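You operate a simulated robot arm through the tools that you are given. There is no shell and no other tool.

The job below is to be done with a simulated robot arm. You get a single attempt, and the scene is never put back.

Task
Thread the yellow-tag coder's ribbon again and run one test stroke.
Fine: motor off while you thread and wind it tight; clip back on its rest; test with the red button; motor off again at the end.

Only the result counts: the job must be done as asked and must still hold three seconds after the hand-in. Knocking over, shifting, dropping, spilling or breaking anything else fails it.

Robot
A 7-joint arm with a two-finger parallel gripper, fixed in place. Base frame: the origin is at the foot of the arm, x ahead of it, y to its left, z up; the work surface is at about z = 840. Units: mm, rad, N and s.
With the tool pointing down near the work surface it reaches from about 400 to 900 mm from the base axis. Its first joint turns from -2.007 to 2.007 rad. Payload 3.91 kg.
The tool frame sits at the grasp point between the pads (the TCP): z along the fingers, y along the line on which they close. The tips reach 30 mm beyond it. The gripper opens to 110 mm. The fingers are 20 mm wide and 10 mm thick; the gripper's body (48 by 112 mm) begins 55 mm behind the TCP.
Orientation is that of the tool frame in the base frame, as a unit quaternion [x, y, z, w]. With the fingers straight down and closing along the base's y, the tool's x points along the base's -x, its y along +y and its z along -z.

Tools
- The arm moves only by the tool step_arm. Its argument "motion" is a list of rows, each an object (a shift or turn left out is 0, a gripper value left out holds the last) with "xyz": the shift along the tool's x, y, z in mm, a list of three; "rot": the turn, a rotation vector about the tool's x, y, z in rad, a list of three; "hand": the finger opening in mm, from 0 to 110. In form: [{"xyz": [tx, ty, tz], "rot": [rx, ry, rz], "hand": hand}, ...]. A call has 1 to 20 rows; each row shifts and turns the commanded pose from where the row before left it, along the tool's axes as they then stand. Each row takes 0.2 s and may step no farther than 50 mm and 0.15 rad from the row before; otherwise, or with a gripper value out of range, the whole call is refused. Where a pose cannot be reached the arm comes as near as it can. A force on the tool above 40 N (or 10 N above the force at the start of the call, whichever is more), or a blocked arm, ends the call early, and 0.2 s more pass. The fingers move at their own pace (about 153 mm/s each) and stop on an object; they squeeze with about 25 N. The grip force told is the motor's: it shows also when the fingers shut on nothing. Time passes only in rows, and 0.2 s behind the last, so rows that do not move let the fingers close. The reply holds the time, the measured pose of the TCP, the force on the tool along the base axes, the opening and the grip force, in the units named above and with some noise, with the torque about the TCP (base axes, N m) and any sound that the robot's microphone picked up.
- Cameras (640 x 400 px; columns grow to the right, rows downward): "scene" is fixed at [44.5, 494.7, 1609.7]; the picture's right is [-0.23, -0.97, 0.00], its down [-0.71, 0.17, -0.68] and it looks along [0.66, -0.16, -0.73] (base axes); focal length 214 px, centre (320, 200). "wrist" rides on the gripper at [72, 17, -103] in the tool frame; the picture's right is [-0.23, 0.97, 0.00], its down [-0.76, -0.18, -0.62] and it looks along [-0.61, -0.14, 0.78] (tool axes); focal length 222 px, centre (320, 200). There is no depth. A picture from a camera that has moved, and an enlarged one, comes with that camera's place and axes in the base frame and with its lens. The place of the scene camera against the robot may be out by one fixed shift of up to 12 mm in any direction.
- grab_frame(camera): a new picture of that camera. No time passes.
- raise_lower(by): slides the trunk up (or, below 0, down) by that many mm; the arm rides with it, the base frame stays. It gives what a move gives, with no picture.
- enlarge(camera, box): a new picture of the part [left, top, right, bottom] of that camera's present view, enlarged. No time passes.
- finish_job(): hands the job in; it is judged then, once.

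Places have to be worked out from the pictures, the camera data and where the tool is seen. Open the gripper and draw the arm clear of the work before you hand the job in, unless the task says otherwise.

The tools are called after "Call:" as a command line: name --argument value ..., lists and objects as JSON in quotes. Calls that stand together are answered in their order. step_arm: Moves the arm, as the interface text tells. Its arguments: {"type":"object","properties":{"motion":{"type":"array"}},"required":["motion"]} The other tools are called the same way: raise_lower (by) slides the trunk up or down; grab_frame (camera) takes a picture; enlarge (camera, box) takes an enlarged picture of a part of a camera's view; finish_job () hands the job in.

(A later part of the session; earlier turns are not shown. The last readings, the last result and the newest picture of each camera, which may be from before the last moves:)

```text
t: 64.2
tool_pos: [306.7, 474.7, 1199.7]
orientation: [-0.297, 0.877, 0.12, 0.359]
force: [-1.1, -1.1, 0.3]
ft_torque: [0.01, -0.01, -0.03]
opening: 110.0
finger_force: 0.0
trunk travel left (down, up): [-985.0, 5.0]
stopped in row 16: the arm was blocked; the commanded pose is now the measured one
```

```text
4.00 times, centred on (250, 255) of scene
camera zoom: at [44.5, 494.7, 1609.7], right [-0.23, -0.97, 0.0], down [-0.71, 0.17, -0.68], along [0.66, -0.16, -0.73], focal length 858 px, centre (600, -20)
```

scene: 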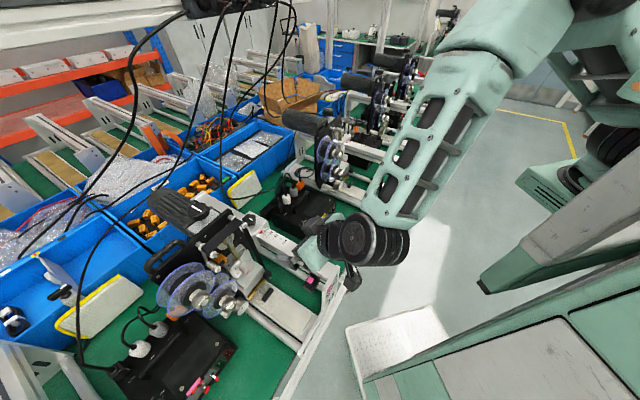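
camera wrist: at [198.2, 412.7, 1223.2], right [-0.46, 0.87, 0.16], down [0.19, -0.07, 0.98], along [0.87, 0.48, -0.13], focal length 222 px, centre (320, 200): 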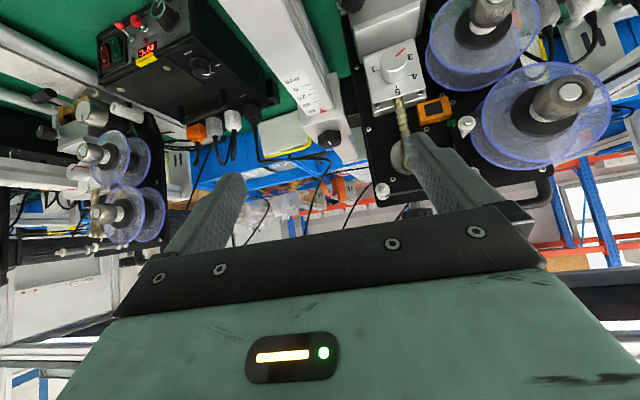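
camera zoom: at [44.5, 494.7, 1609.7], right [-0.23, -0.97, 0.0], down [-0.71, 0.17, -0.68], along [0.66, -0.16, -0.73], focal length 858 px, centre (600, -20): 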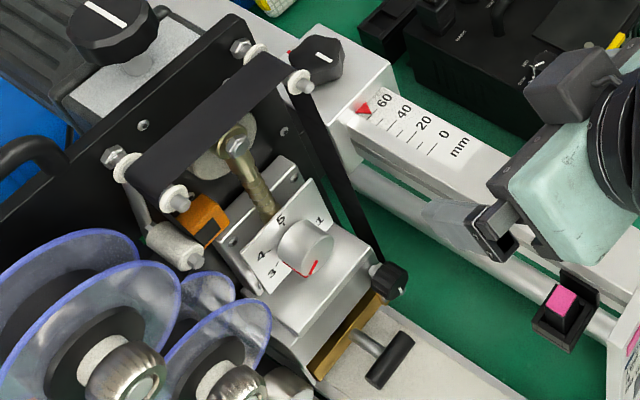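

I can see pieces of the threaded route on pink: supply spool, dancer roller, roller A, roller B, then down to the head post. I'll zoom in on the take-up side of the purple and pink coders.

Call:
enlarge --camera "wrist" --box '[60, 85, 160, 165]'

Call:
enlarge --camera "wrist" --box '[60, 150, 180, 260]'

Call:
enlarge --camera "wrist" --box '[420, 0, 560, 100]'

Call:
enlarge --camera "wrist" --box '[370, 90, 460, 215]'

```text
5.00 times, centred on (110, 125) of wrist
camera zoom: at [198.2, 412.7, 1223.2], right [-0.46, 0.87, 0.16], down [0.19, -0.07, 0.98], along [0.87, 0.48, -0.13], focal length 1111 px, centre (1370, 575)
```

zoom: 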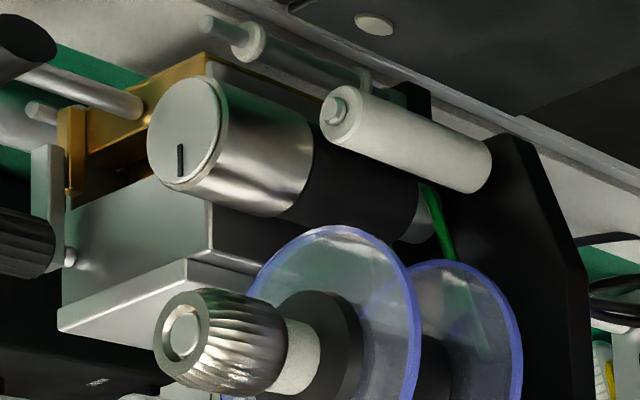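

```text
3.64 times, centred on (120, 205) of wrist
camera zoom: at [198.2, 412.7, 1223.2], right [-0.46, 0.87, 0.16], down [0.19, -0.07, 0.98], along [0.87, 0.48, -0.13], focal length 808 px, centre (1047, 182)
```

zoom: 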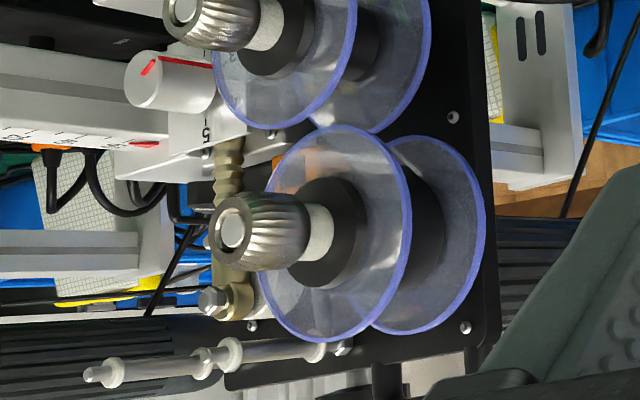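

```text
4.00 times, centred on (490, 50) of wrist
camera zoom: at [198.2, 412.7, 1223.2], right [-0.46, 0.87, 0.16], down [0.19, -0.07, 0.98], along [0.87, 0.48, -0.13], focal length 888 px, centre (-360, 800)
```

zoom: 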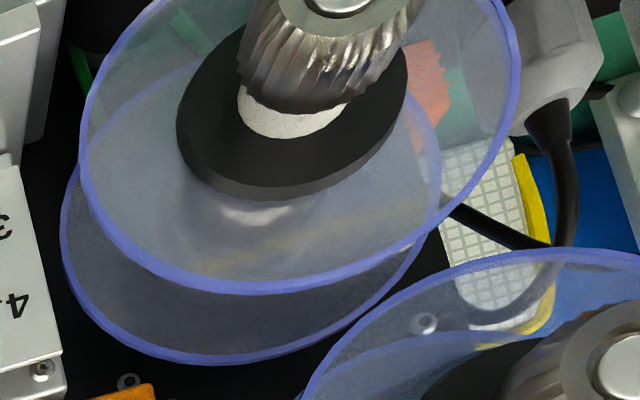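

```text
3.20 times, centred on (415, 152) of wrist
camera zoom: at [198.2, 412.7, 1223.2], right [-0.46, 0.87, 0.16], down [0.19, -0.07, 0.98], along [0.87, 0.48, -0.13], focal length 711 px, centre (16, 352)
```

zoom: 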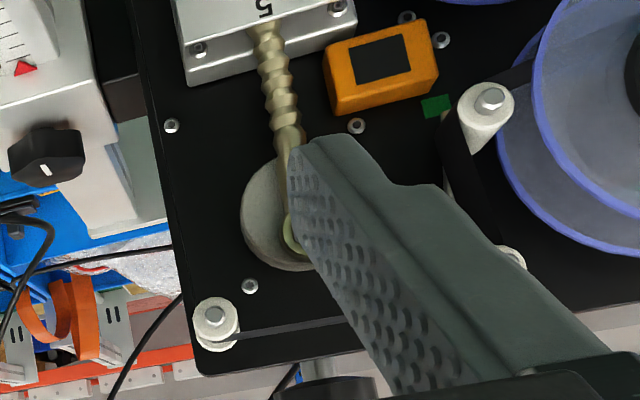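

The pink coder's ribbon leaves the supply spool at its lower right. It wraps under the dancer roller, goes up over roller A, across over roller B, and down the right side to the post by the head. I also see a green strip near the take-up spools, so I'll go back to the yellow coder and look at its lower take-up area.

Call:
step_arm --motion '[{"rot": [-0.0932, 0, -0.095]}, {"xyz": [0, -46.5, 0]}, {"xyz": [0, -46.5, 0]}, {"xyz": [0, -46.5, 0]}, {"xyz": [0, -46.5, 0]}, {"xyz": [0, -46.5, 0]}, {"xyz": [0, -46.5, 0]}, {"xyz": [0, -46.5, 0]}, {"xyz": [0, -46.5, 0]}, {"xyz": [0, -46.5, 0]}, {"xyz": [30, 0, 20.9]}, {"xyz": [30, 0, 20.9]}, {"xyz": [30, 0, 20.9]}, {"xyz": [30, 0, 20.9]}, {}]'

Call:
grab_frame --camera "wrist"

Call:
grab_frame --camera "scene"

```text
t: 67.4
tool_pos: [584.5, 159.3, 1058.1]
orientation: [-0.354, 0.855, 0.144, 0.35]
force: [-0.2, -0.7, -0.6]
ft_torque: [0.0, -0.05, 0.01]
opening: 109.9
finger_force: 0.0
trunk travel left (down, up): [-985.0, 5.0]
```

```text
taken
camera wrist: at [483.9, 83.2, 1080.8], right [-0.57, 0.8, 0.16], down [0.2, -0.05, 0.98], along [0.8, 0.59, -0.13], focal length 222 px, centre (320, 200)
```

wrist: 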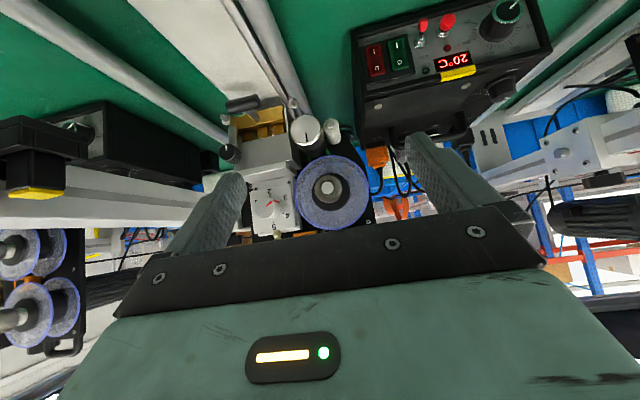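

```text
taken
```

scene: 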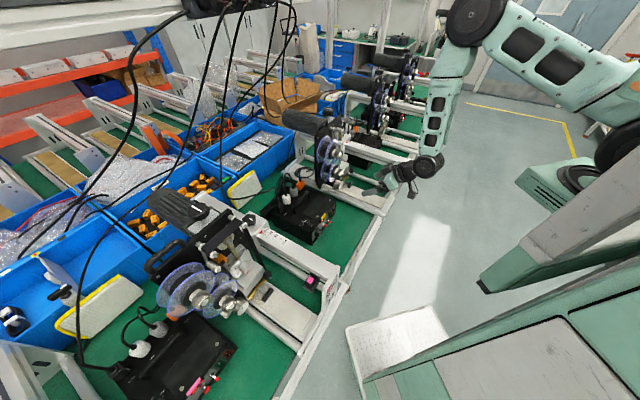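

I have a frontal view of the head and take-up spool with a good posture. I'll zoom in on the head, capstan and take-up area.

Call:
enlarge --camera "wrist" --box '[215, 85, 375, 195]'

Call:
enlarge --camera "wrist" --box '[285, 105, 375, 175]'

Call:
enlarge --camera "wrist" --box '[215, 85, 305, 155]'

```text
3.64 times, centred on (295, 140) of wrist
camera zoom: at [483.9, 83.2, 1080.8], right [-0.57, 0.8, 0.16], down [0.2, -0.05, 0.98], along [0.8, 0.59, -0.13], focal length 808 px, centre (411, 418)
```

zoom: 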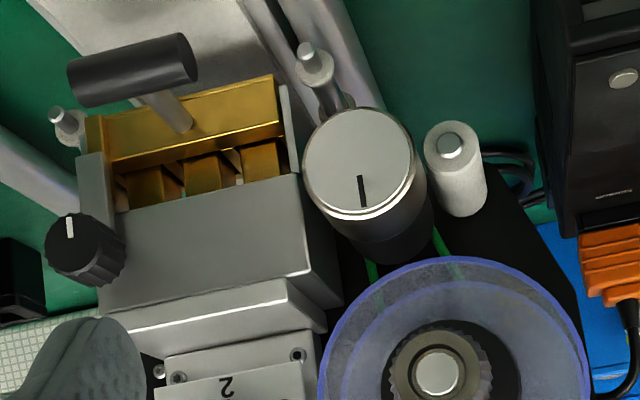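

```text
5.71 times, centred on (330, 140) of wrist
camera zoom: at [483.9, 83.2, 1080.8], right [-0.57, 0.8, 0.16], down [0.2, -0.05, 0.98], along [0.8, 0.59, -0.13], focal length 1269 px, centre (263, 543)
```

zoom: 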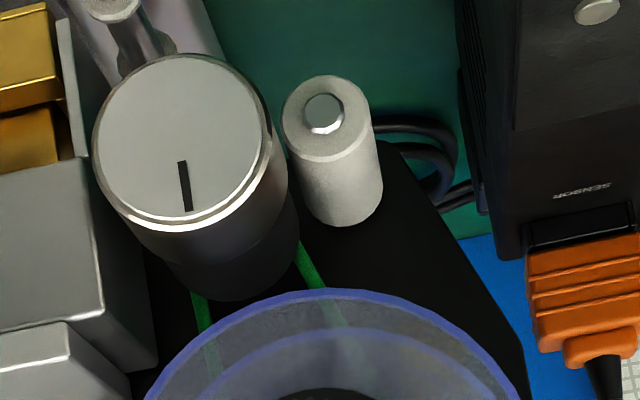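

```text
5.71 times, centred on (260, 120) of wrist
camera zoom: at [483.9, 83.2, 1080.8], right [-0.57, 0.8, 0.16], down [0.2, -0.05, 0.98], along [0.8, 0.59, -0.13], focal length 1269 px, centre (663, 657)
```

zoom: 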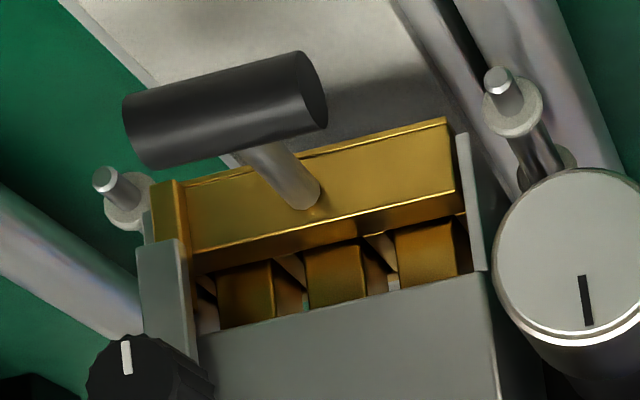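

The lower side has two posts (P1 right, P2 left) under the head, then the capstan with its pinch roller, and a green drive belt behind the take-up. The refined spool knob faces are upper (669, 271, 1142) and lower (690, 251, 1033). The tail tip should be near e ≈ 294, z ≈ 1084, just below the upper flange, so I'll move closer to look at it.

Call:
step_arm --motion '[{"xyz": [-32, -7, -3.5]}, {"xyz": [-32, -7, -3.5]}, {"xyz": [-32, -6, -3.5]}, {}]'

Call:
grab_frame --camera "wrist"

Call:
enlarge --camera "wrist" --box '[280, 110, 400, 210]'

```text
t: 68.4
tool_pos: [641.6, 187.4, 1133.2]
orientation: [-0.355, 0.855, 0.144, 0.35]
force: [0.1, -0.2, 0.6]
ft_torque: [0.01, 0.0, 0.01]
opening: 110.1
finger_force: 0.1
trunk travel left (down, up): [-985.0, 5.0]
```

```text
taken
camera wrist: at [542.0, 112.0, 1156.1], right [-0.57, 0.8, 0.16], down [0.2, -0.05, 0.98], along [0.8, 0.59, -0.13], focal length 222 px, centre (320, 200)
```

wrist: 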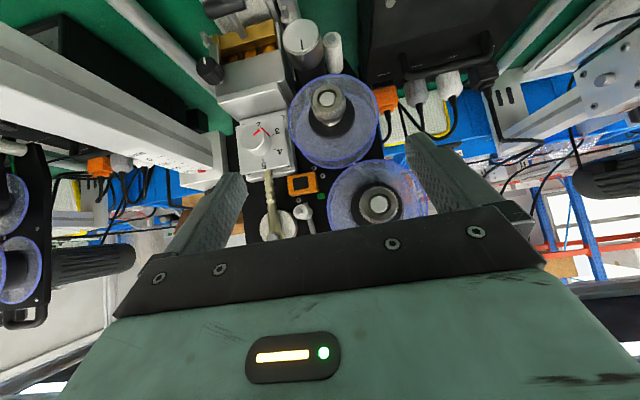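

```text
4.00 times, centred on (340, 160) of wrist
camera zoom: at [542.0, 112.0, 1156.1], right [-0.57, 0.8, 0.16], down [0.2, -0.05, 0.98], along [0.8, 0.59, -0.13], focal length 888 px, centre (240, 360)
```

zoom: 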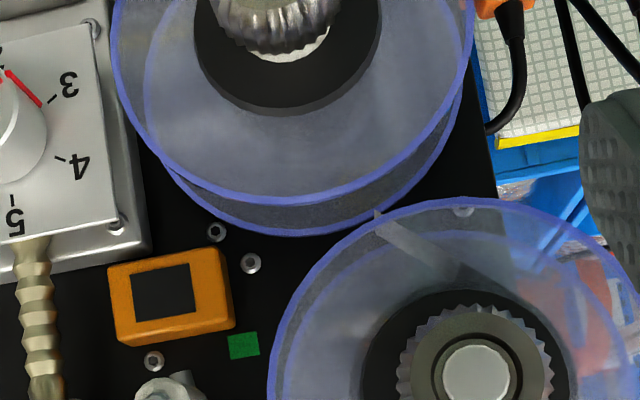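

The tail shows as a grey band on the upper spool, with its tip poking out at the lower right of the flange toward the gap between the spools. I'll zoom in on it.

Call:
enlarge --camera "wrist" --box '[350, 150, 390, 185]'

Call:
enlarge --camera "wrist" --box '[270, 165, 350, 225]'

Call:
enlarge --camera "scene" --box '[318, 138, 348, 168]'

```text
11.43 times, centred on (370, 168) of wrist
camera zoom: at [542.0, 112.0, 1156.1], right [-0.57, 0.8, 0.16], down [0.2, -0.05, 0.98], along [0.8, 0.59, -0.13], focal length 2538 px, centre (-251, 571)
```

zoom: 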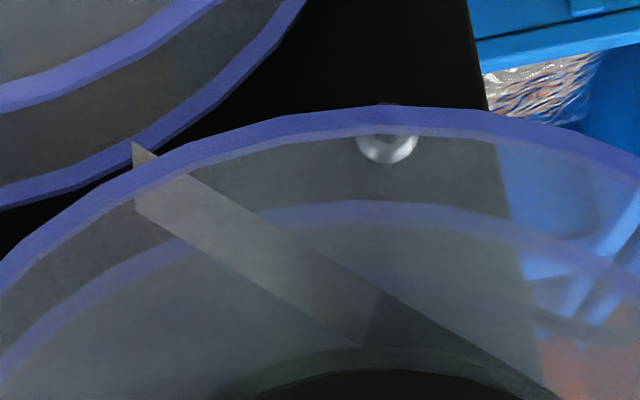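

```text
6.67 times, centred on (310, 195) of wrist
camera zoom: at [542.0, 112.0, 1156.1], right [-0.57, 0.8, 0.16], down [0.2, -0.05, 0.98], along [0.8, 0.59, -0.13], focal length 1481 px, centre (387, 233)
```

zoom: 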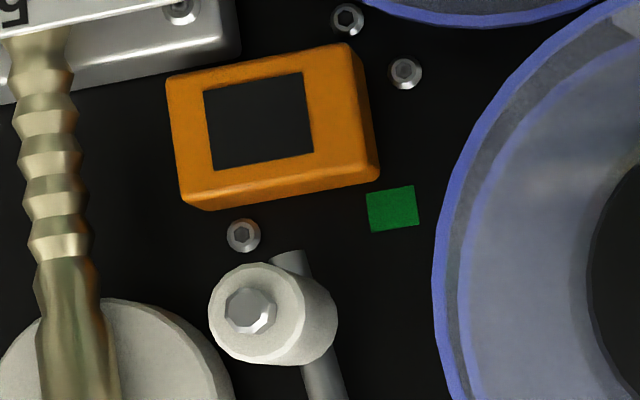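

```text
13.33 times, centred on (333, 153) of scene
camera zoom: at [44.5, 494.7, 1609.7], right [-0.23, -0.97, 0.0], down [-0.71, 0.17, -0.68], along [0.66, -0.16, -0.73], focal length 2860 px, centre (147, 827)
```

zoom: 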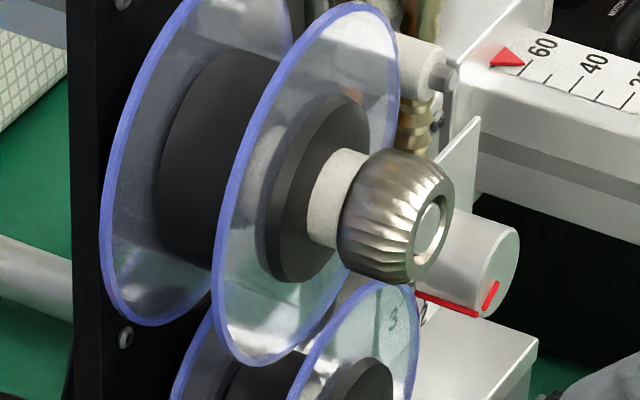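

The tail leaves the bottom of the supply roll heading right and down, and its tip is near d ≈ 705 to 720, e ≈ 295, z ≈ 1088. The clip, 16.5 mm square, is small enough to fit between the flanges. I'll back out, stand the tool upright over the clip at (689, 25), and yaw 90° so the jaws close along the beam.

Call:
step_arm --motion '[{"xyz": [28, 0, -28]}, {"xyz": [28, 0, -28]}, {"rot": [0, 0.131, 0]}, {"rot": [0, 0.131, 0]}, {"rot": [0, 0.131, 0]}, {"rot": [0, 0.131, 0]}, {"rot": [0, 0.131, 0]}, {"rot": [0, 0.131, 0]}, {"xyz": [0, -37.2, 0]}, {"xyz": [0, -37.2, 0]}, {"xyz": [0, -37.2, 0]}, {"xyz": [0, -37, 0]}, {}]'

Call:
step_arm --motion '[{"rot": [0, 0, -0.131]}, {"rot": [0, 0, -0.131]}, {"rot": [0, 0, -0.131]}, {"rot": [0, 0, -0.131]}, {"rot": [0, 0, -0.131]}, {"rot": [0, 0, -0.131]}, {"rot": [0, 0, -0.131]}, {"rot": [0, 0, -0.131]}, {"rot": [0, 0, -0.131]}, {"rot": [0, 0, -0.131]}, {"rot": [0, 0, -0.131]}, {"rot": [0, 0, -0.131]}, {}]'

Call:
grab_frame --camera "wrist"

Call:
grab_frame --camera "scene"

```text
t: 71.2
tool_pos: [692.0, 27.6, 1133.4]
orientation: [-0.382, 0.924, -0.003, -0.005]
force: [0.4, -0.5, -0.3]
ft_torque: [0.01, 0.03, 0.02]
opening: 109.9
finger_force: 0.1
trunk travel left (down, up): [-985.0, 5.0]
```

```text
t: 74.0
tool_pos: [690.2, 26.4, 1133.1]
orientation: [0.924, -0.382, -0.001, 0.005]
force: [-1.0, -0.1, 0.3]
ft_torque: [0.01, 0.0, 0.05]
opening: 110.0
finger_force: 0.0
trunk travel left (down, up): [-985.0, 5.0]
```

```text
taken
camera wrist: at [730.9, -35.6, 1237.2], right [-0.85, -0.53, 0.01], down [-0.41, 0.67, 0.62], along [-0.33, 0.52, -0.79], focal length 222 px, centre (320, 200)
```

wrist: 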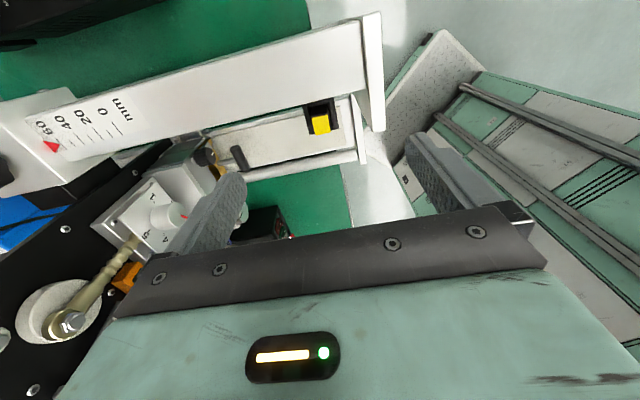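

```text
taken
```

scene: 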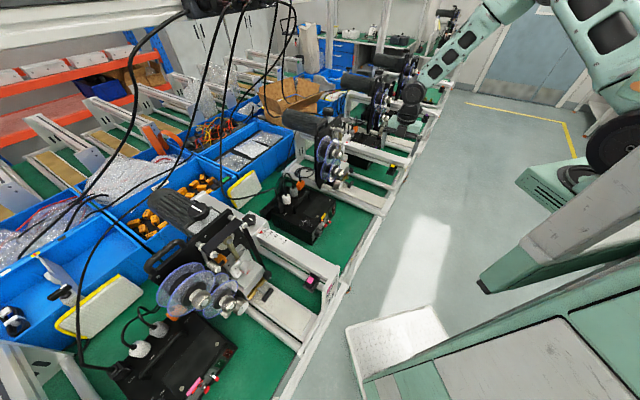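

The posture is good and the clip is visible between the fingers. I'll zoom in to fix its exact place and see its sides.

Call:
enlarge --camera "wrist" --box '[285, 90, 365, 145]'

Call:
enlarge --camera "scene" --box '[378, 140, 418, 180]'

```text
7.27 times, centred on (325, 118) of wrist
camera zoom: at [730.9, -35.6, 1237.2], right [-0.85, -0.53, 0.01], down [-0.41, 0.67, 0.62], along [-0.33, 0.52, -0.79], focal length 1615 px, centre (284, 800)
```

zoom: 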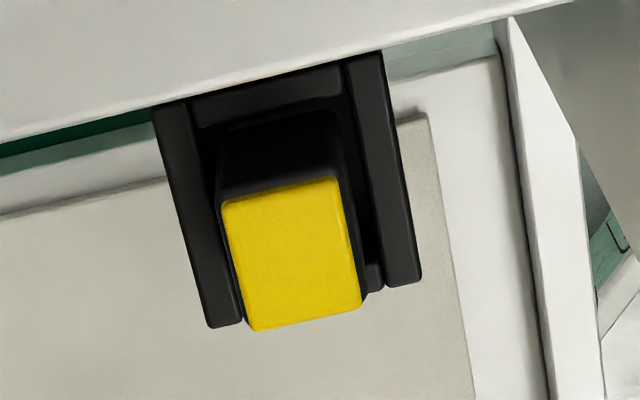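

```text
10.00 times, centred on (398, 160) of scene
camera zoom: at [44.5, 494.7, 1609.7], right [-0.23, -0.97, 0.0], down [-0.71, 0.17, -0.68], along [0.66, -0.16, -0.73], focal length 2145 px, centre (-460, 600)
```

zoom: 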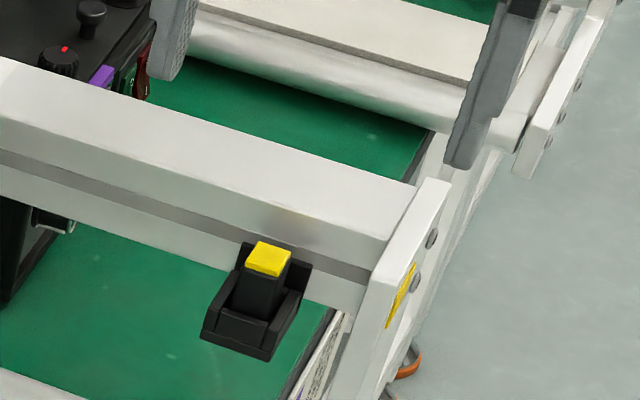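

The clip centre is confirmed at (689.3, 25.0), with its top at z ≈ 1033. I'll part-close to 28 mm, line up, and descend to just above gripping depth.

Call:
step_arm --motion '[{"xyz": [0.3, 1.7, 0], "hand": 28}, {}, {"xyz": [0, 0, 40]}, {"xyz": [0, 0, 25]}, {}]'

Call:
grab_frame --camera "wrist"

Call:
enlarge --camera "scene" --box '[368, 130, 418, 180]'

```text
t: 75.2
tool_pos: [688.8, 24.5, 1068.8]
orientation: [0.924, -0.384, 0.0, 0.005]
force: [-0.6, -1.0, -0.6]
ft_torque: [-0.02, 0.01, 0.02]
opening: 28.3
finger_force: 0.1
trunk travel left (down, up): [-985.0, 5.0]
```

```text
taken
camera wrist: at [729.8, -37.9, 1171.9], right [-0.85, -0.53, 0.01], down [-0.41, 0.67, 0.62], along [-0.33, 0.52, -0.79], focal length 222 px, centre (320, 200)
```

wrist: 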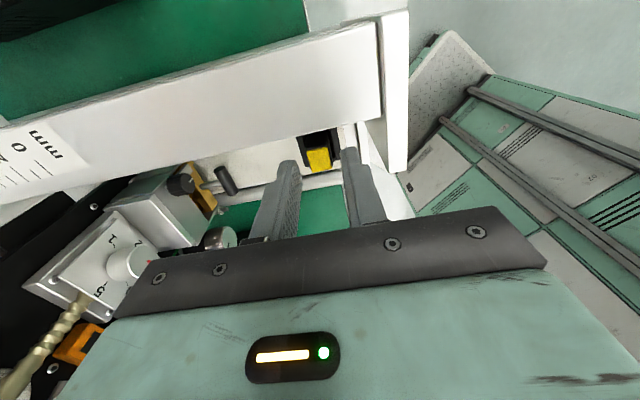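

```text
8.00 times, centred on (393, 155) of scene
camera zoom: at [44.5, 494.7, 1609.7], right [-0.23, -0.97, 0.0], down [-0.71, 0.17, -0.68], along [0.66, -0.16, -0.73], focal length 1716 px, centre (-264, 560)
```

zoom: 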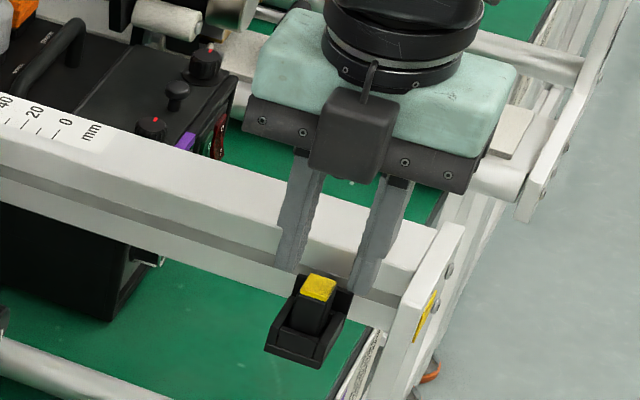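

The fingertips are just above the clip's top and appear to straddle it. I'll verify with a zoom before going down.

Call:
enlarge --camera "wrist" --box '[270, 120, 370, 190]'

```text
5.71 times, centred on (320, 155) of wrist
camera zoom: at [729.8, -37.9, 1171.9], right [-0.85, -0.53, 0.01], down [-0.41, 0.67, 0.62], along [-0.33, 0.52, -0.79], focal length 1269 px, centre (320, 457)
```

zoom: 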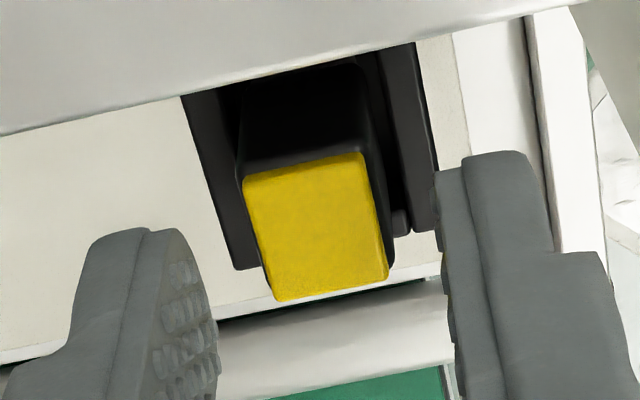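

The fingers straddle the clip, only about 1 mm off along the beam. I'll correct that, descend 23 mm and close gently.

Call:
step_arm --motion '[{"xyz": [0, -1.2, 12]}, {"xyz": [0, 0, 11]}, {}, {"hand": 8}, {}, {}]'

Call:
enlarge --camera "wrist" --box '[270, 120, 370, 190]'

```text
t: 76.6
tool_pos: [690.4, 24.7, 1045.8]
orientation: [0.924, -0.383, 0.0, 0.005]
force: [0.7, 0.8, -0.2]
ft_torque: [0.01, -0.01, -0.03]
opening: 15.6
finger_force: 24.6
trunk travel left (down, up): [-985.0, 5.0]
```

```text
5.71 times, centred on (320, 155) of wrist
camera zoom: at [730.4, -37.4, 1149.3], right [-0.85, -0.53, 0.01], down [-0.41, 0.67, 0.62], along [-0.33, 0.52, -0.79], focal length 1269 px, centre (320, 457)
```

zoom: 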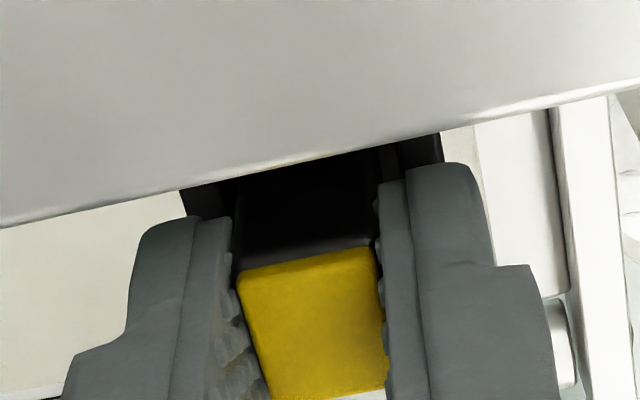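

The clip is gripped (15.6 mm opening, 25 N). The seated grip pose to return to is (690.4, 24.7, 1045.8). Now I'll lift it straight up.

Call:
step_arm --motion '[{"xyz": [0, 0, -8]}, {"xyz": [0, 0, -12]}, {"xyz": [0, 0, -20]}, {"xyz": [0, 0, -30]}, {"xyz": [0, 0, -30]}, {}]'

Call:
enlarge --camera "scene" --box '[368, 110, 418, 180]'

Call:
grab_frame --camera "wrist"

```text
t: 78.0
tool_pos: [689.9, 25.6, 1145.3]
orientation: [0.924, -0.382, 0.0, 0.006]
force: [0.1, -0.3, -0.8]
ft_torque: [-0.04, 0.01, -0.04]
opening: 15.8
finger_force: 24.8
trunk travel left (down, up): [-985.0, 5.0]
```

```text
5.71 times, centred on (393, 145) of scene
camera zoom: at [44.5, 494.7, 1609.7], right [-0.23, -0.97, 0.0], down [-0.71, 0.17, -0.68], along [0.66, -0.16, -0.73], focal length 1226 px, centre (-97, 514)
```

zoom: 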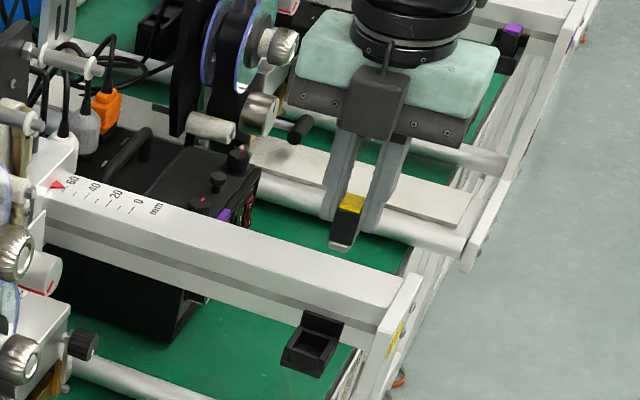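

```text
taken
camera wrist: at [730.3, -36.5, 1250.0], right [-0.85, -0.53, 0.01], down [-0.41, 0.67, 0.62], along [-0.33, 0.52, -0.79], focal length 222 px, centre (320, 200)
```

wrist: 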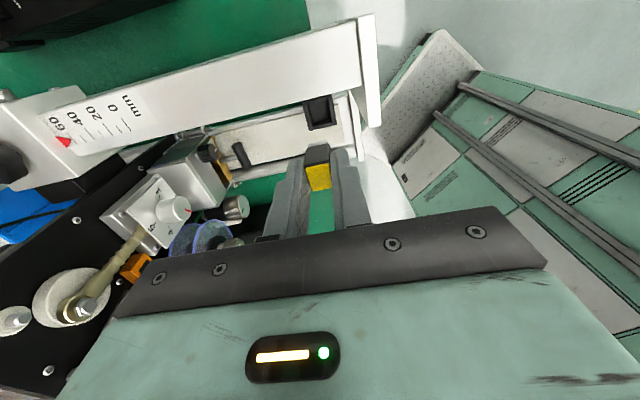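

The clip is out of the rest and firmly held. I'll look at its lower end close up.

Call:
enlarge --camera "scene" --box '[390, 138, 402, 158]'

Call:
enlarge --camera "wrist" --box '[285, 80, 365, 200]'

```text
16.00 times, centred on (396, 148) of scene
camera zoom: at [44.5, 494.7, 1609.7], right [-0.23, -0.97, 0.0], down [-0.71, 0.17, -0.68], along [0.66, -0.16, -0.73], focal length 3432 px, centre (-896, 1032)
```

zoom: 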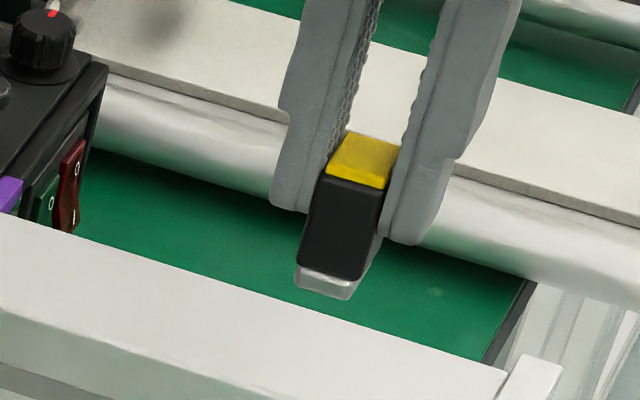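

```text
3.33 times, centred on (325, 140) of wrist
camera zoom: at [730.3, -36.5, 1250.0], right [-0.85, -0.53, 0.01], down [-0.41, 0.67, 0.62], along [-0.33, 0.52, -0.79], focal length 740 px, centre (303, 400)
```

zoom: 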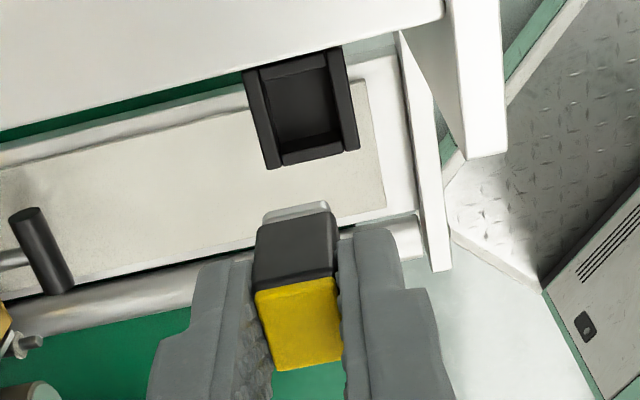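

The clip has a silver tip at its lower end, which must be what picks up the ribbon. The tip is about 54 mm beyond the TCP, 24 mm past the fingertips. I'll tilt the tool to horizontal so the clip points at the coder's plate.

Call:
step_arm --motion '[{"rot": [0.1428, 0, 0]}, {"rot": [0.1428, 0, 0]}, {"rot": [0.1428, 0, 0]}, {"rot": [0.1428, 0, 0]}, {"rot": [0.1428, 0, 0]}, {"rot": [0.1428, 0, 0]}, {"rot": [0.1428, 0, 0]}, {"rot": [0.1428, 0, 0]}, {"rot": [0.1428, 0, 0]}, {"rot": [0.1428, 0, 0]}, {"rot": [0.1428, 0, 0]}, {}]'

Call:
grab_frame --camera "wrist"

Call:
grab_frame --camera "scene"

```text
t: 80.6
tool_pos: [689.8, 26.6, 1145.5]
orientation: [0.657, -0.271, 0.271, -0.65]
force: [0.0, 0.0, -0.3]
ft_torque: [-0.01, 0.01, 0.01]
opening: 15.8
finger_force: 25.2
trunk travel left (down, up): [-985.0, 5.0]
```

```text
taken
camera wrist: at [668.5, -98.9, 1129.9], right [-0.17, 0.15, -0.97], down [-0.98, 0.1, 0.18], along [0.12, 0.98, 0.13], focal length 222 px, centre (320, 200)
```

wrist: 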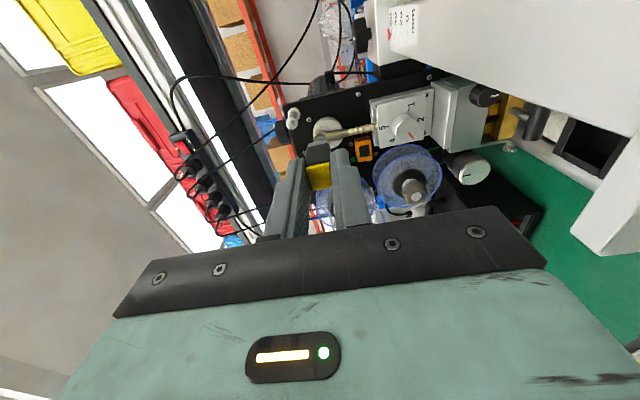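

```text
taken
```

scene: 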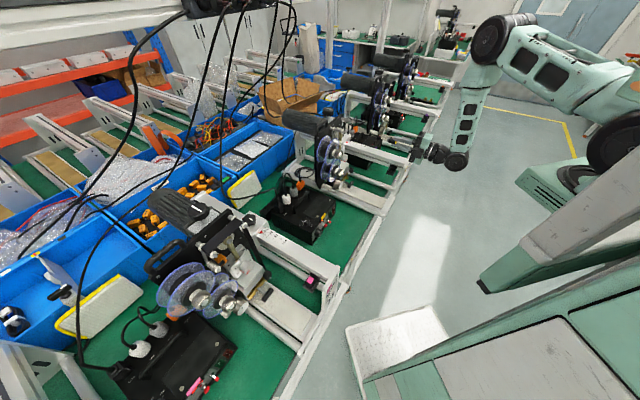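

The tool is horizontal: tool x points right along the coder, y down, and z toward the plate. I'll move in front of the tail, first staying about 65 mm short of it.

Call:
step_arm --motion '[{"xyz": [-43.5, 14.2, 0]}, {"xyz": [-43.5, 14.2, 0]}, {"xyz": [-43.5, 14.2, 0]}, {"xyz": [-43.4, 14.2, 0]}, {"xyz": [0, 0, 35]}, {"xyz": [0, 0, 35]}, {}]'

Call:
grab_frame --camera "wrist"

Call:
enlarge --camera "scene" --box '[310, 130, 410, 200]'

```text
t: 82.2
tool_pos: [617.1, 198.2, 1088.5]
orientation: [0.657, -0.271, 0.27, -0.649]
force: [0.6, 1.9, 0.4]
ft_torque: [0.01, 0.01, 0.02]
opening: 15.7
finger_force: 24.7
trunk travel left (down, up): [-985.0, 5.0]
```

```text
taken
camera wrist: at [594.5, 73.1, 1071.6], right [-0.17, 0.15, -0.97], down [-0.98, 0.1, 0.18], along [0.12, 0.98, 0.13], focal length 222 px, centre (320, 200)
```

wrist: 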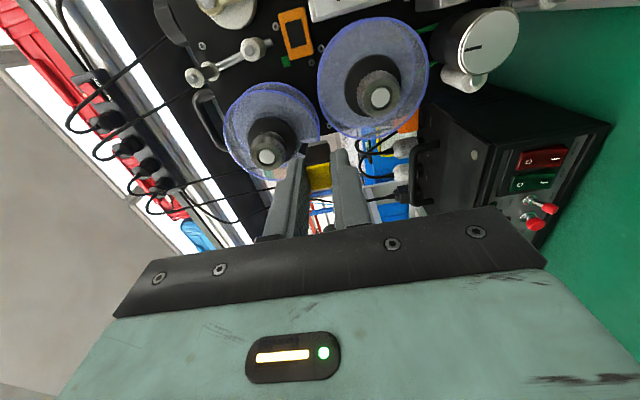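

```text
5.71 times, centred on (360, 165) of scene
camera zoom: at [44.5, 494.7, 1609.7], right [-0.23, -0.97, 0.0], down [-0.71, 0.17, -0.68], along [0.66, -0.16, -0.73], focal length 1226 px, centre (91, 400)
```

zoom: 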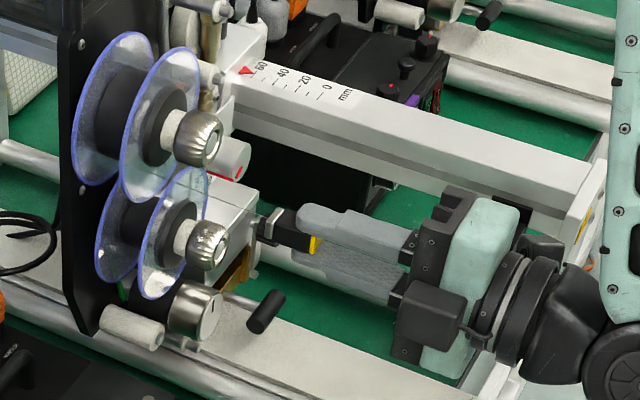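

The clip points at the gap between the spools. I'll zoom in on its tip and the tail in both views.

Call:
enlarge --camera "scene" --box '[335, 145, 371, 170]'

Call:
enlarge --camera "wrist" --box '[220, 60, 420, 190]'

Call:
enlarge --camera "wrist" --box '[290, 85, 350, 155]'

```text
16.00 times, centred on (353, 158) of scene
camera zoom: at [44.5, 494.7, 1609.7], right [-0.23, -0.97, 0.0], down [-0.71, 0.17, -0.68], along [0.66, -0.16, -0.73], focal length 3432 px, centre (-208, 880)
```

zoom: 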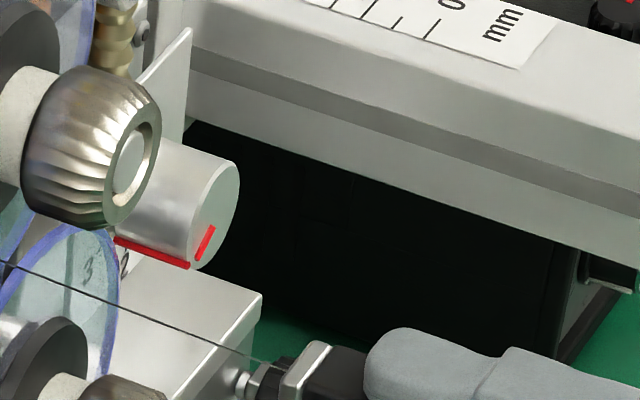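

```text
3.08 times, centred on (320, 125) of wrist
camera zoom: at [594.5, 73.1, 1071.6], right [-0.17, 0.15, -0.97], down [-0.98, 0.1, 0.18], along [0.12, 0.98, 0.13], focal length 684 px, centre (320, 431)
```

zoom: 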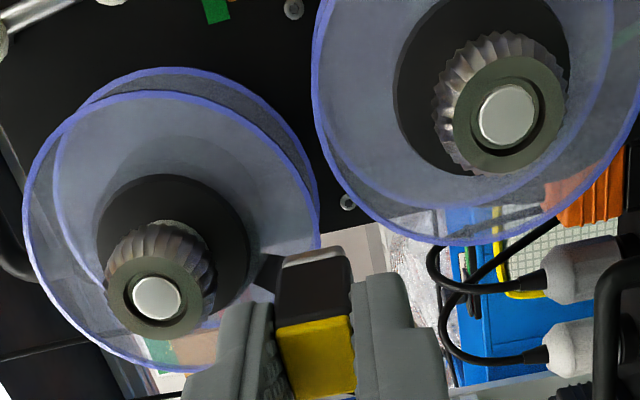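

```text
5.71 times, centred on (320, 120) of wrist
camera zoom: at [594.5, 73.1, 1071.6], right [-0.17, 0.15, -0.97], down [-0.98, 0.1, 0.18], along [0.12, 0.98, 0.13], focal length 1269 px, centre (320, 657)
```

zoom: 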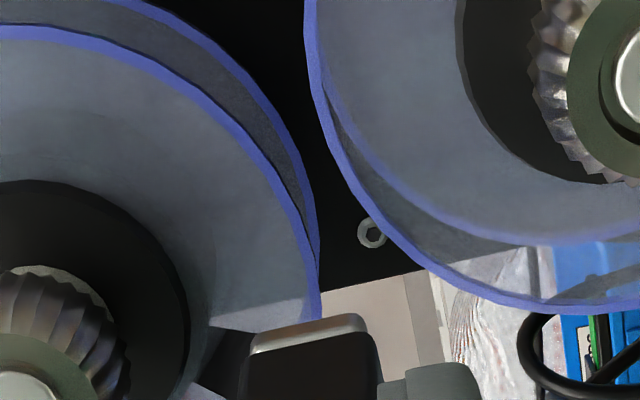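

A thin dark line seems to run from the supply spool to the clip tip, so the ribbon may already have caught. I'll look more closely.

Call:
enlarge --camera "scene" --box '[325, 150, 361, 175]'

Call:
enlarge --camera "wrist" --box '[285, 120, 345, 165]'

```text
16.00 times, centred on (343, 162) of scene
camera zoom: at [44.5, 494.7, 1609.7], right [-0.23, -0.97, 0.0], down [-0.71, 0.17, -0.68], along [0.66, -0.16, -0.73], focal length 3432 px, centre (-48, 800)
```

zoom: 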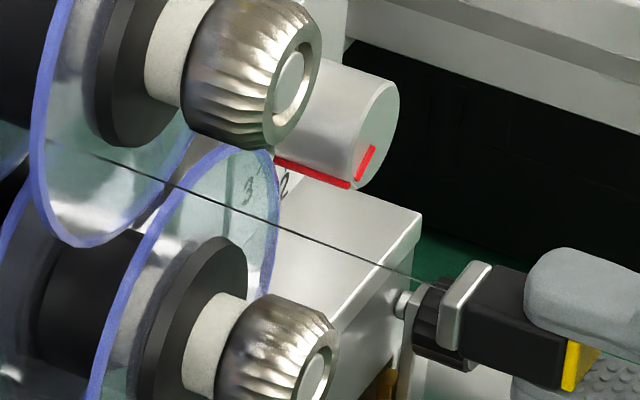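

```text
8.89 times, centred on (315, 142) of wrist
camera zoom: at [594.5, 73.1, 1071.6], right [-0.17, 0.15, -0.97], down [-0.98, 0.1, 0.18], along [0.12, 0.98, 0.13], focal length 1974 px, centre (364, 711)
```

zoom: 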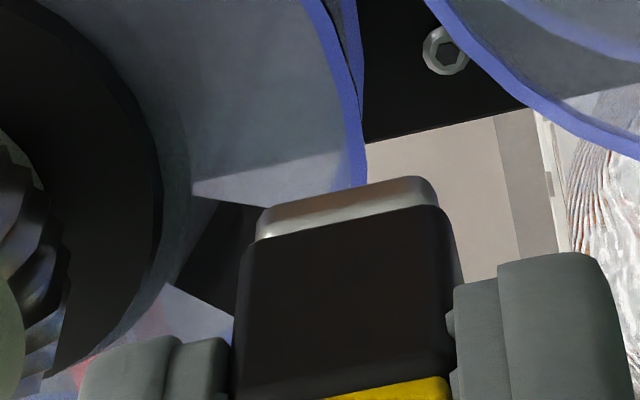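

The ribbon is attached: a dark band now runs from the bottom of the supply roll to the clip's silver tip. I'll shift the clip right to e ≈ 335, still in front of the spools, and confirm that the ribbon follows.

Call:
step_arm --motion '[{"xyz": [20, -5, 0]}, {"xyz": [20, -5, 0]}, {}]'

Call:
enlarge --camera "wrist" --box '[200, 40, 420, 190]'

Call:
enlarge --camera "scene" --box '[320, 135, 368, 170]'

```text
t: 83.0
tool_pos: [645.5, 170.4, 1098.2]
orientation: [0.658, -0.271, 0.27, -0.649]
force: [0.0, 1.2, 1.0]
ft_torque: [0.02, 0.04, 0.02]
opening: 15.8
finger_force: 25.3
trunk travel left (down, up): [-985.0, 5.0]
```

```text
2.67 times, centred on (310, 115) of wrist
camera zoom: at [623.2, 45.3, 1081.5], right [-0.17, 0.15, -0.97], down [-0.98, 0.1, 0.18], along [0.12, 0.98, 0.13], focal length 592 px, centre (347, 427)
```

zoom: 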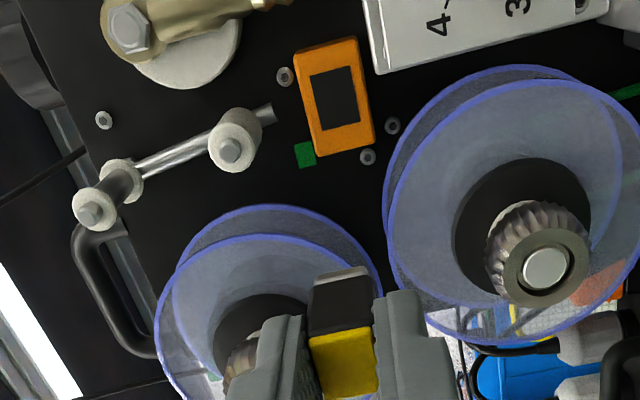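

```text
11.43 times, centred on (344, 152) of scene
camera zoom: at [44.5, 494.7, 1609.7], right [-0.23, -0.97, 0.0], down [-0.71, 0.17, -0.68], along [0.66, -0.16, -0.73], focal length 2451 px, centre (46, 743)
```

zoom: 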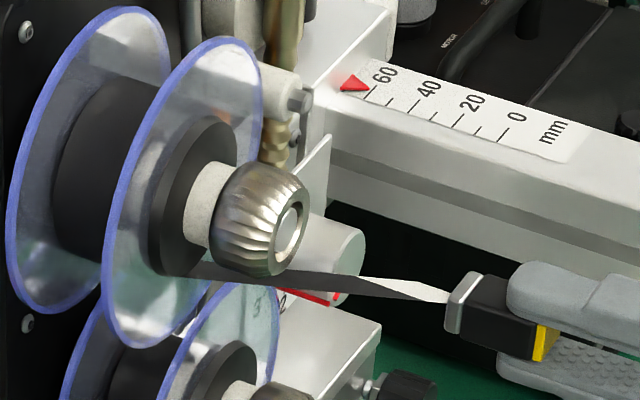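

The ribbon follows the clip, and it seems to catch by position in the plate plane with generous depth. My route in (e, z) coordinates of the coder face is as follows: under the dancer D (364, 1132), up its right side, back left under A (353, 1193), and up A's left side. Then over A and over B (437, 1192), and down. I'll go in to a tip depth of d ≈ 690 and pass under D.

Call:
step_arm --motion '[{"xyz": [0, 0, 30]}, {"xyz": [0, 0, 29]}, {"xyz": [20, -3, 0]}, {"xyz": [20, -2, 0]}, {"xyz": [12, -1, 0]}, {}]'

Call:
enlarge --camera "wrist" --box '[200, 20, 440, 190]'

Call:
enlarge --camera "scene" --box '[310, 120, 370, 170]'

```text
t: 84.4
tool_pos: [723.5, 175.8, 1102.8]
orientation: [0.657, -0.271, 0.27, -0.649]
force: [-0.5, -0.1, -0.3]
ft_torque: [0.01, -0.01, -0.02]
opening: 15.6
finger_force: 24.7
trunk travel left (down, up): [-985.0, 5.0]
```

```text
2.35 times, centred on (320, 105) of wrist
camera zoom: at [702.2, 50.3, 1087.1], right [-0.17, 0.15, -0.97], down [-0.98, 0.1, 0.18], along [0.12, 0.98, 0.13], focal length 523 px, centre (320, 424)
```

zoom: 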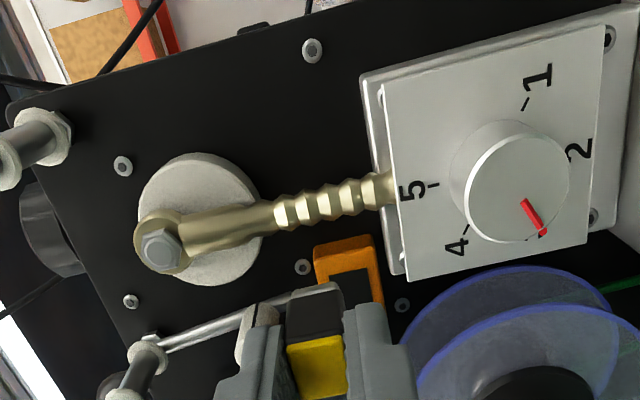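

```text
8.00 times, centred on (340, 145) of scene
camera zoom: at [44.5, 494.7, 1609.7], right [-0.23, -0.97, 0.0], down [-0.71, 0.17, -0.68], along [0.66, -0.16, -0.73], focal length 1716 px, centre (160, 640)
```

zoom: 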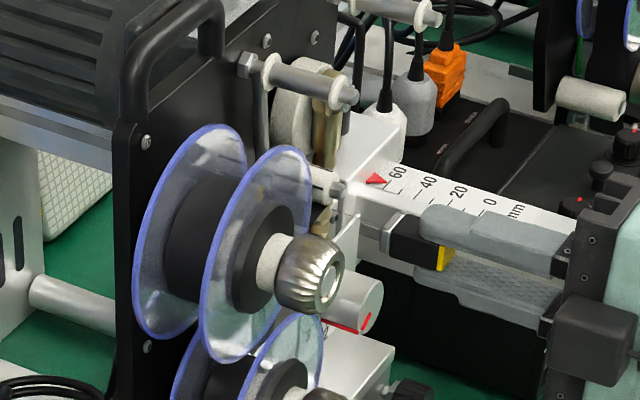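

I'll check that the ribbon is still on the clip, with a tighter zoom.

Call:
enlarge --camera "scene" --box '[330, 140, 360, 165]'

Call:
enlarge --camera "wrist" --box '[280, 120, 420, 200]'

```text
16.00 times, centred on (345, 152) of scene
camera zoom: at [44.5, 494.7, 1609.7], right [-0.23, -0.97, 0.0], down [-0.71, 0.17, -0.68], along [0.66, -0.16, -0.73], focal length 3432 px, centre (-80, 960)
```

zoom: 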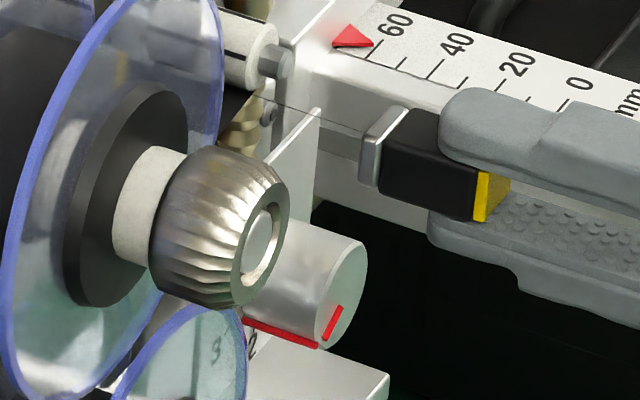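

```text
4.57 times, centred on (350, 160) of wrist
camera zoom: at [702.2, 50.3, 1087.1], right [-0.17, 0.15, -0.97], down [-0.98, 0.1, 0.18], along [0.12, 0.98, 0.13], focal length 1015 px, centre (183, 383)
```

zoom: 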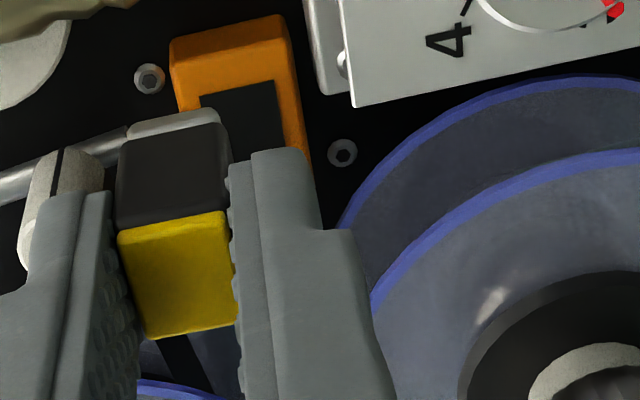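

A thin line now runs from the dancer roller D to the clip, and D shows a dark stripe, so the ribbon has wrapped under D. I'll continue up D's right side, then back left beneath A.

Call:
step_arm --motion '[{"xyz": [0, -20, 0]}, {"xyz": [0, -20, 0]}, {"xyz": [0, -20, 0]}, {}]'

Call:
enlarge --camera "scene" --box '[325, 120, 365, 160]'

Call:
enlarge --camera "wrist" --box '[200, 60, 440, 200]'

```text
t: 85.4
tool_pos: [723.8, 176.8, 1162.3]
orientation: [0.658, -0.271, 0.27, -0.649]
force: [-0.4, 0.5, -0.4]
ft_torque: [-0.02, 0.04, -0.01]
opening: 15.3
finger_force: 24.7
trunk travel left (down, up): [-985.0, 5.0]
```

```text
10.00 times, centred on (345, 140) of scene
camera zoom: at [44.5, 494.7, 1609.7], right [-0.23, -0.97, 0.0], down [-0.71, 0.17, -0.68], along [0.66, -0.16, -0.73], focal length 2145 px, centre (70, 800)
```

zoom: 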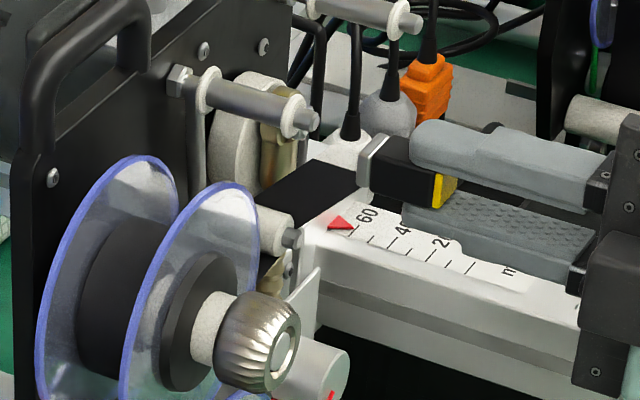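

```text
2.67 times, centred on (320, 130) of wrist
camera zoom: at [701.8, 51.3, 1147.5], right [-0.17, 0.15, -0.97], down [-0.98, 0.1, 0.18], along [0.12, 0.98, 0.13], focal length 592 px, centre (320, 387)
```

zoom: 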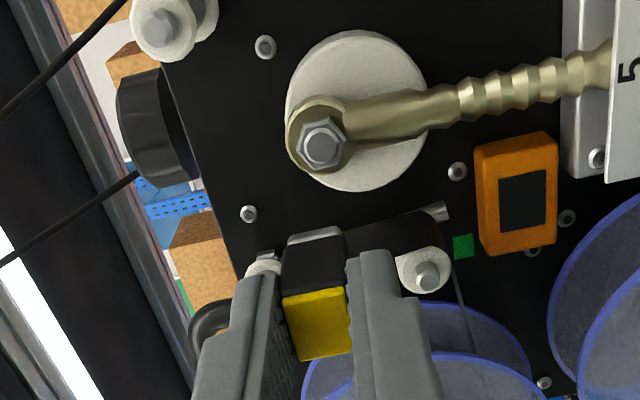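

The ribbon now runs as a wide band from D's right side to the clip. Next I'll go left underneath A, up its left side, and over the top.

Call:
step_arm --motion '[{"xyz": [-20, -2, 0]}, {"xyz": [-22, -4, 0]}, {"xyz": [-22, -16, 0]}, {"xyz": [-2, -20, 0]}, {"xyz": [2, -20, 0]}, {}]'

Call:
enlarge --camera "scene" --box '[315, 105, 365, 155]'

Call:
enlarge --camera "wrist" --box '[200, 60, 440, 200]'

```text
t: 86.8
tool_pos: [679.2, 220.6, 1224.8]
orientation: [0.656, -0.271, 0.271, -0.65]
force: [-0.9, -0.1, 0.1]
ft_torque: [0.01, -0.01, -0.02]
opening: 15.8
finger_force: 24.8
trunk travel left (down, up): [-985.0, 5.0]
```

```text
8.00 times, centred on (340, 130) of scene
camera zoom: at [44.5, 494.7, 1609.7], right [-0.23, -0.97, 0.0], down [-0.71, 0.17, -0.68], along [0.66, -0.16, -0.73], focal length 1716 px, centre (160, 760)
```

zoom: 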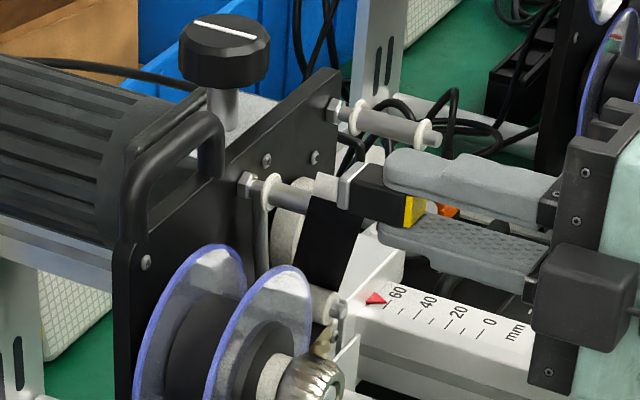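

```text
2.67 times, centred on (320, 130) of wrist
camera zoom: at [657.5, 96.7, 1210.0], right [-0.17, 0.15, -0.97], down [-0.98, 0.1, 0.18], along [0.12, 0.98, 0.13], focal length 592 px, centre (320, 387)
```

zoom: 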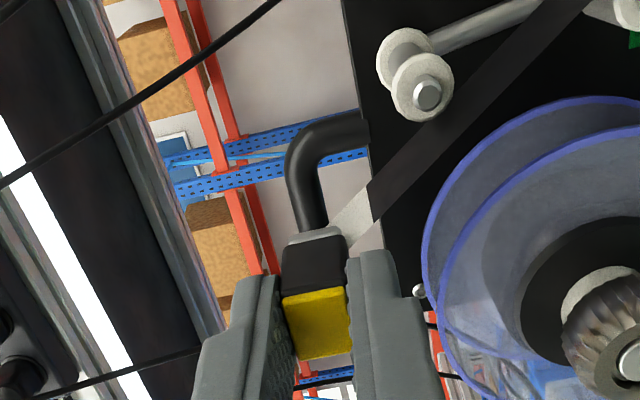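

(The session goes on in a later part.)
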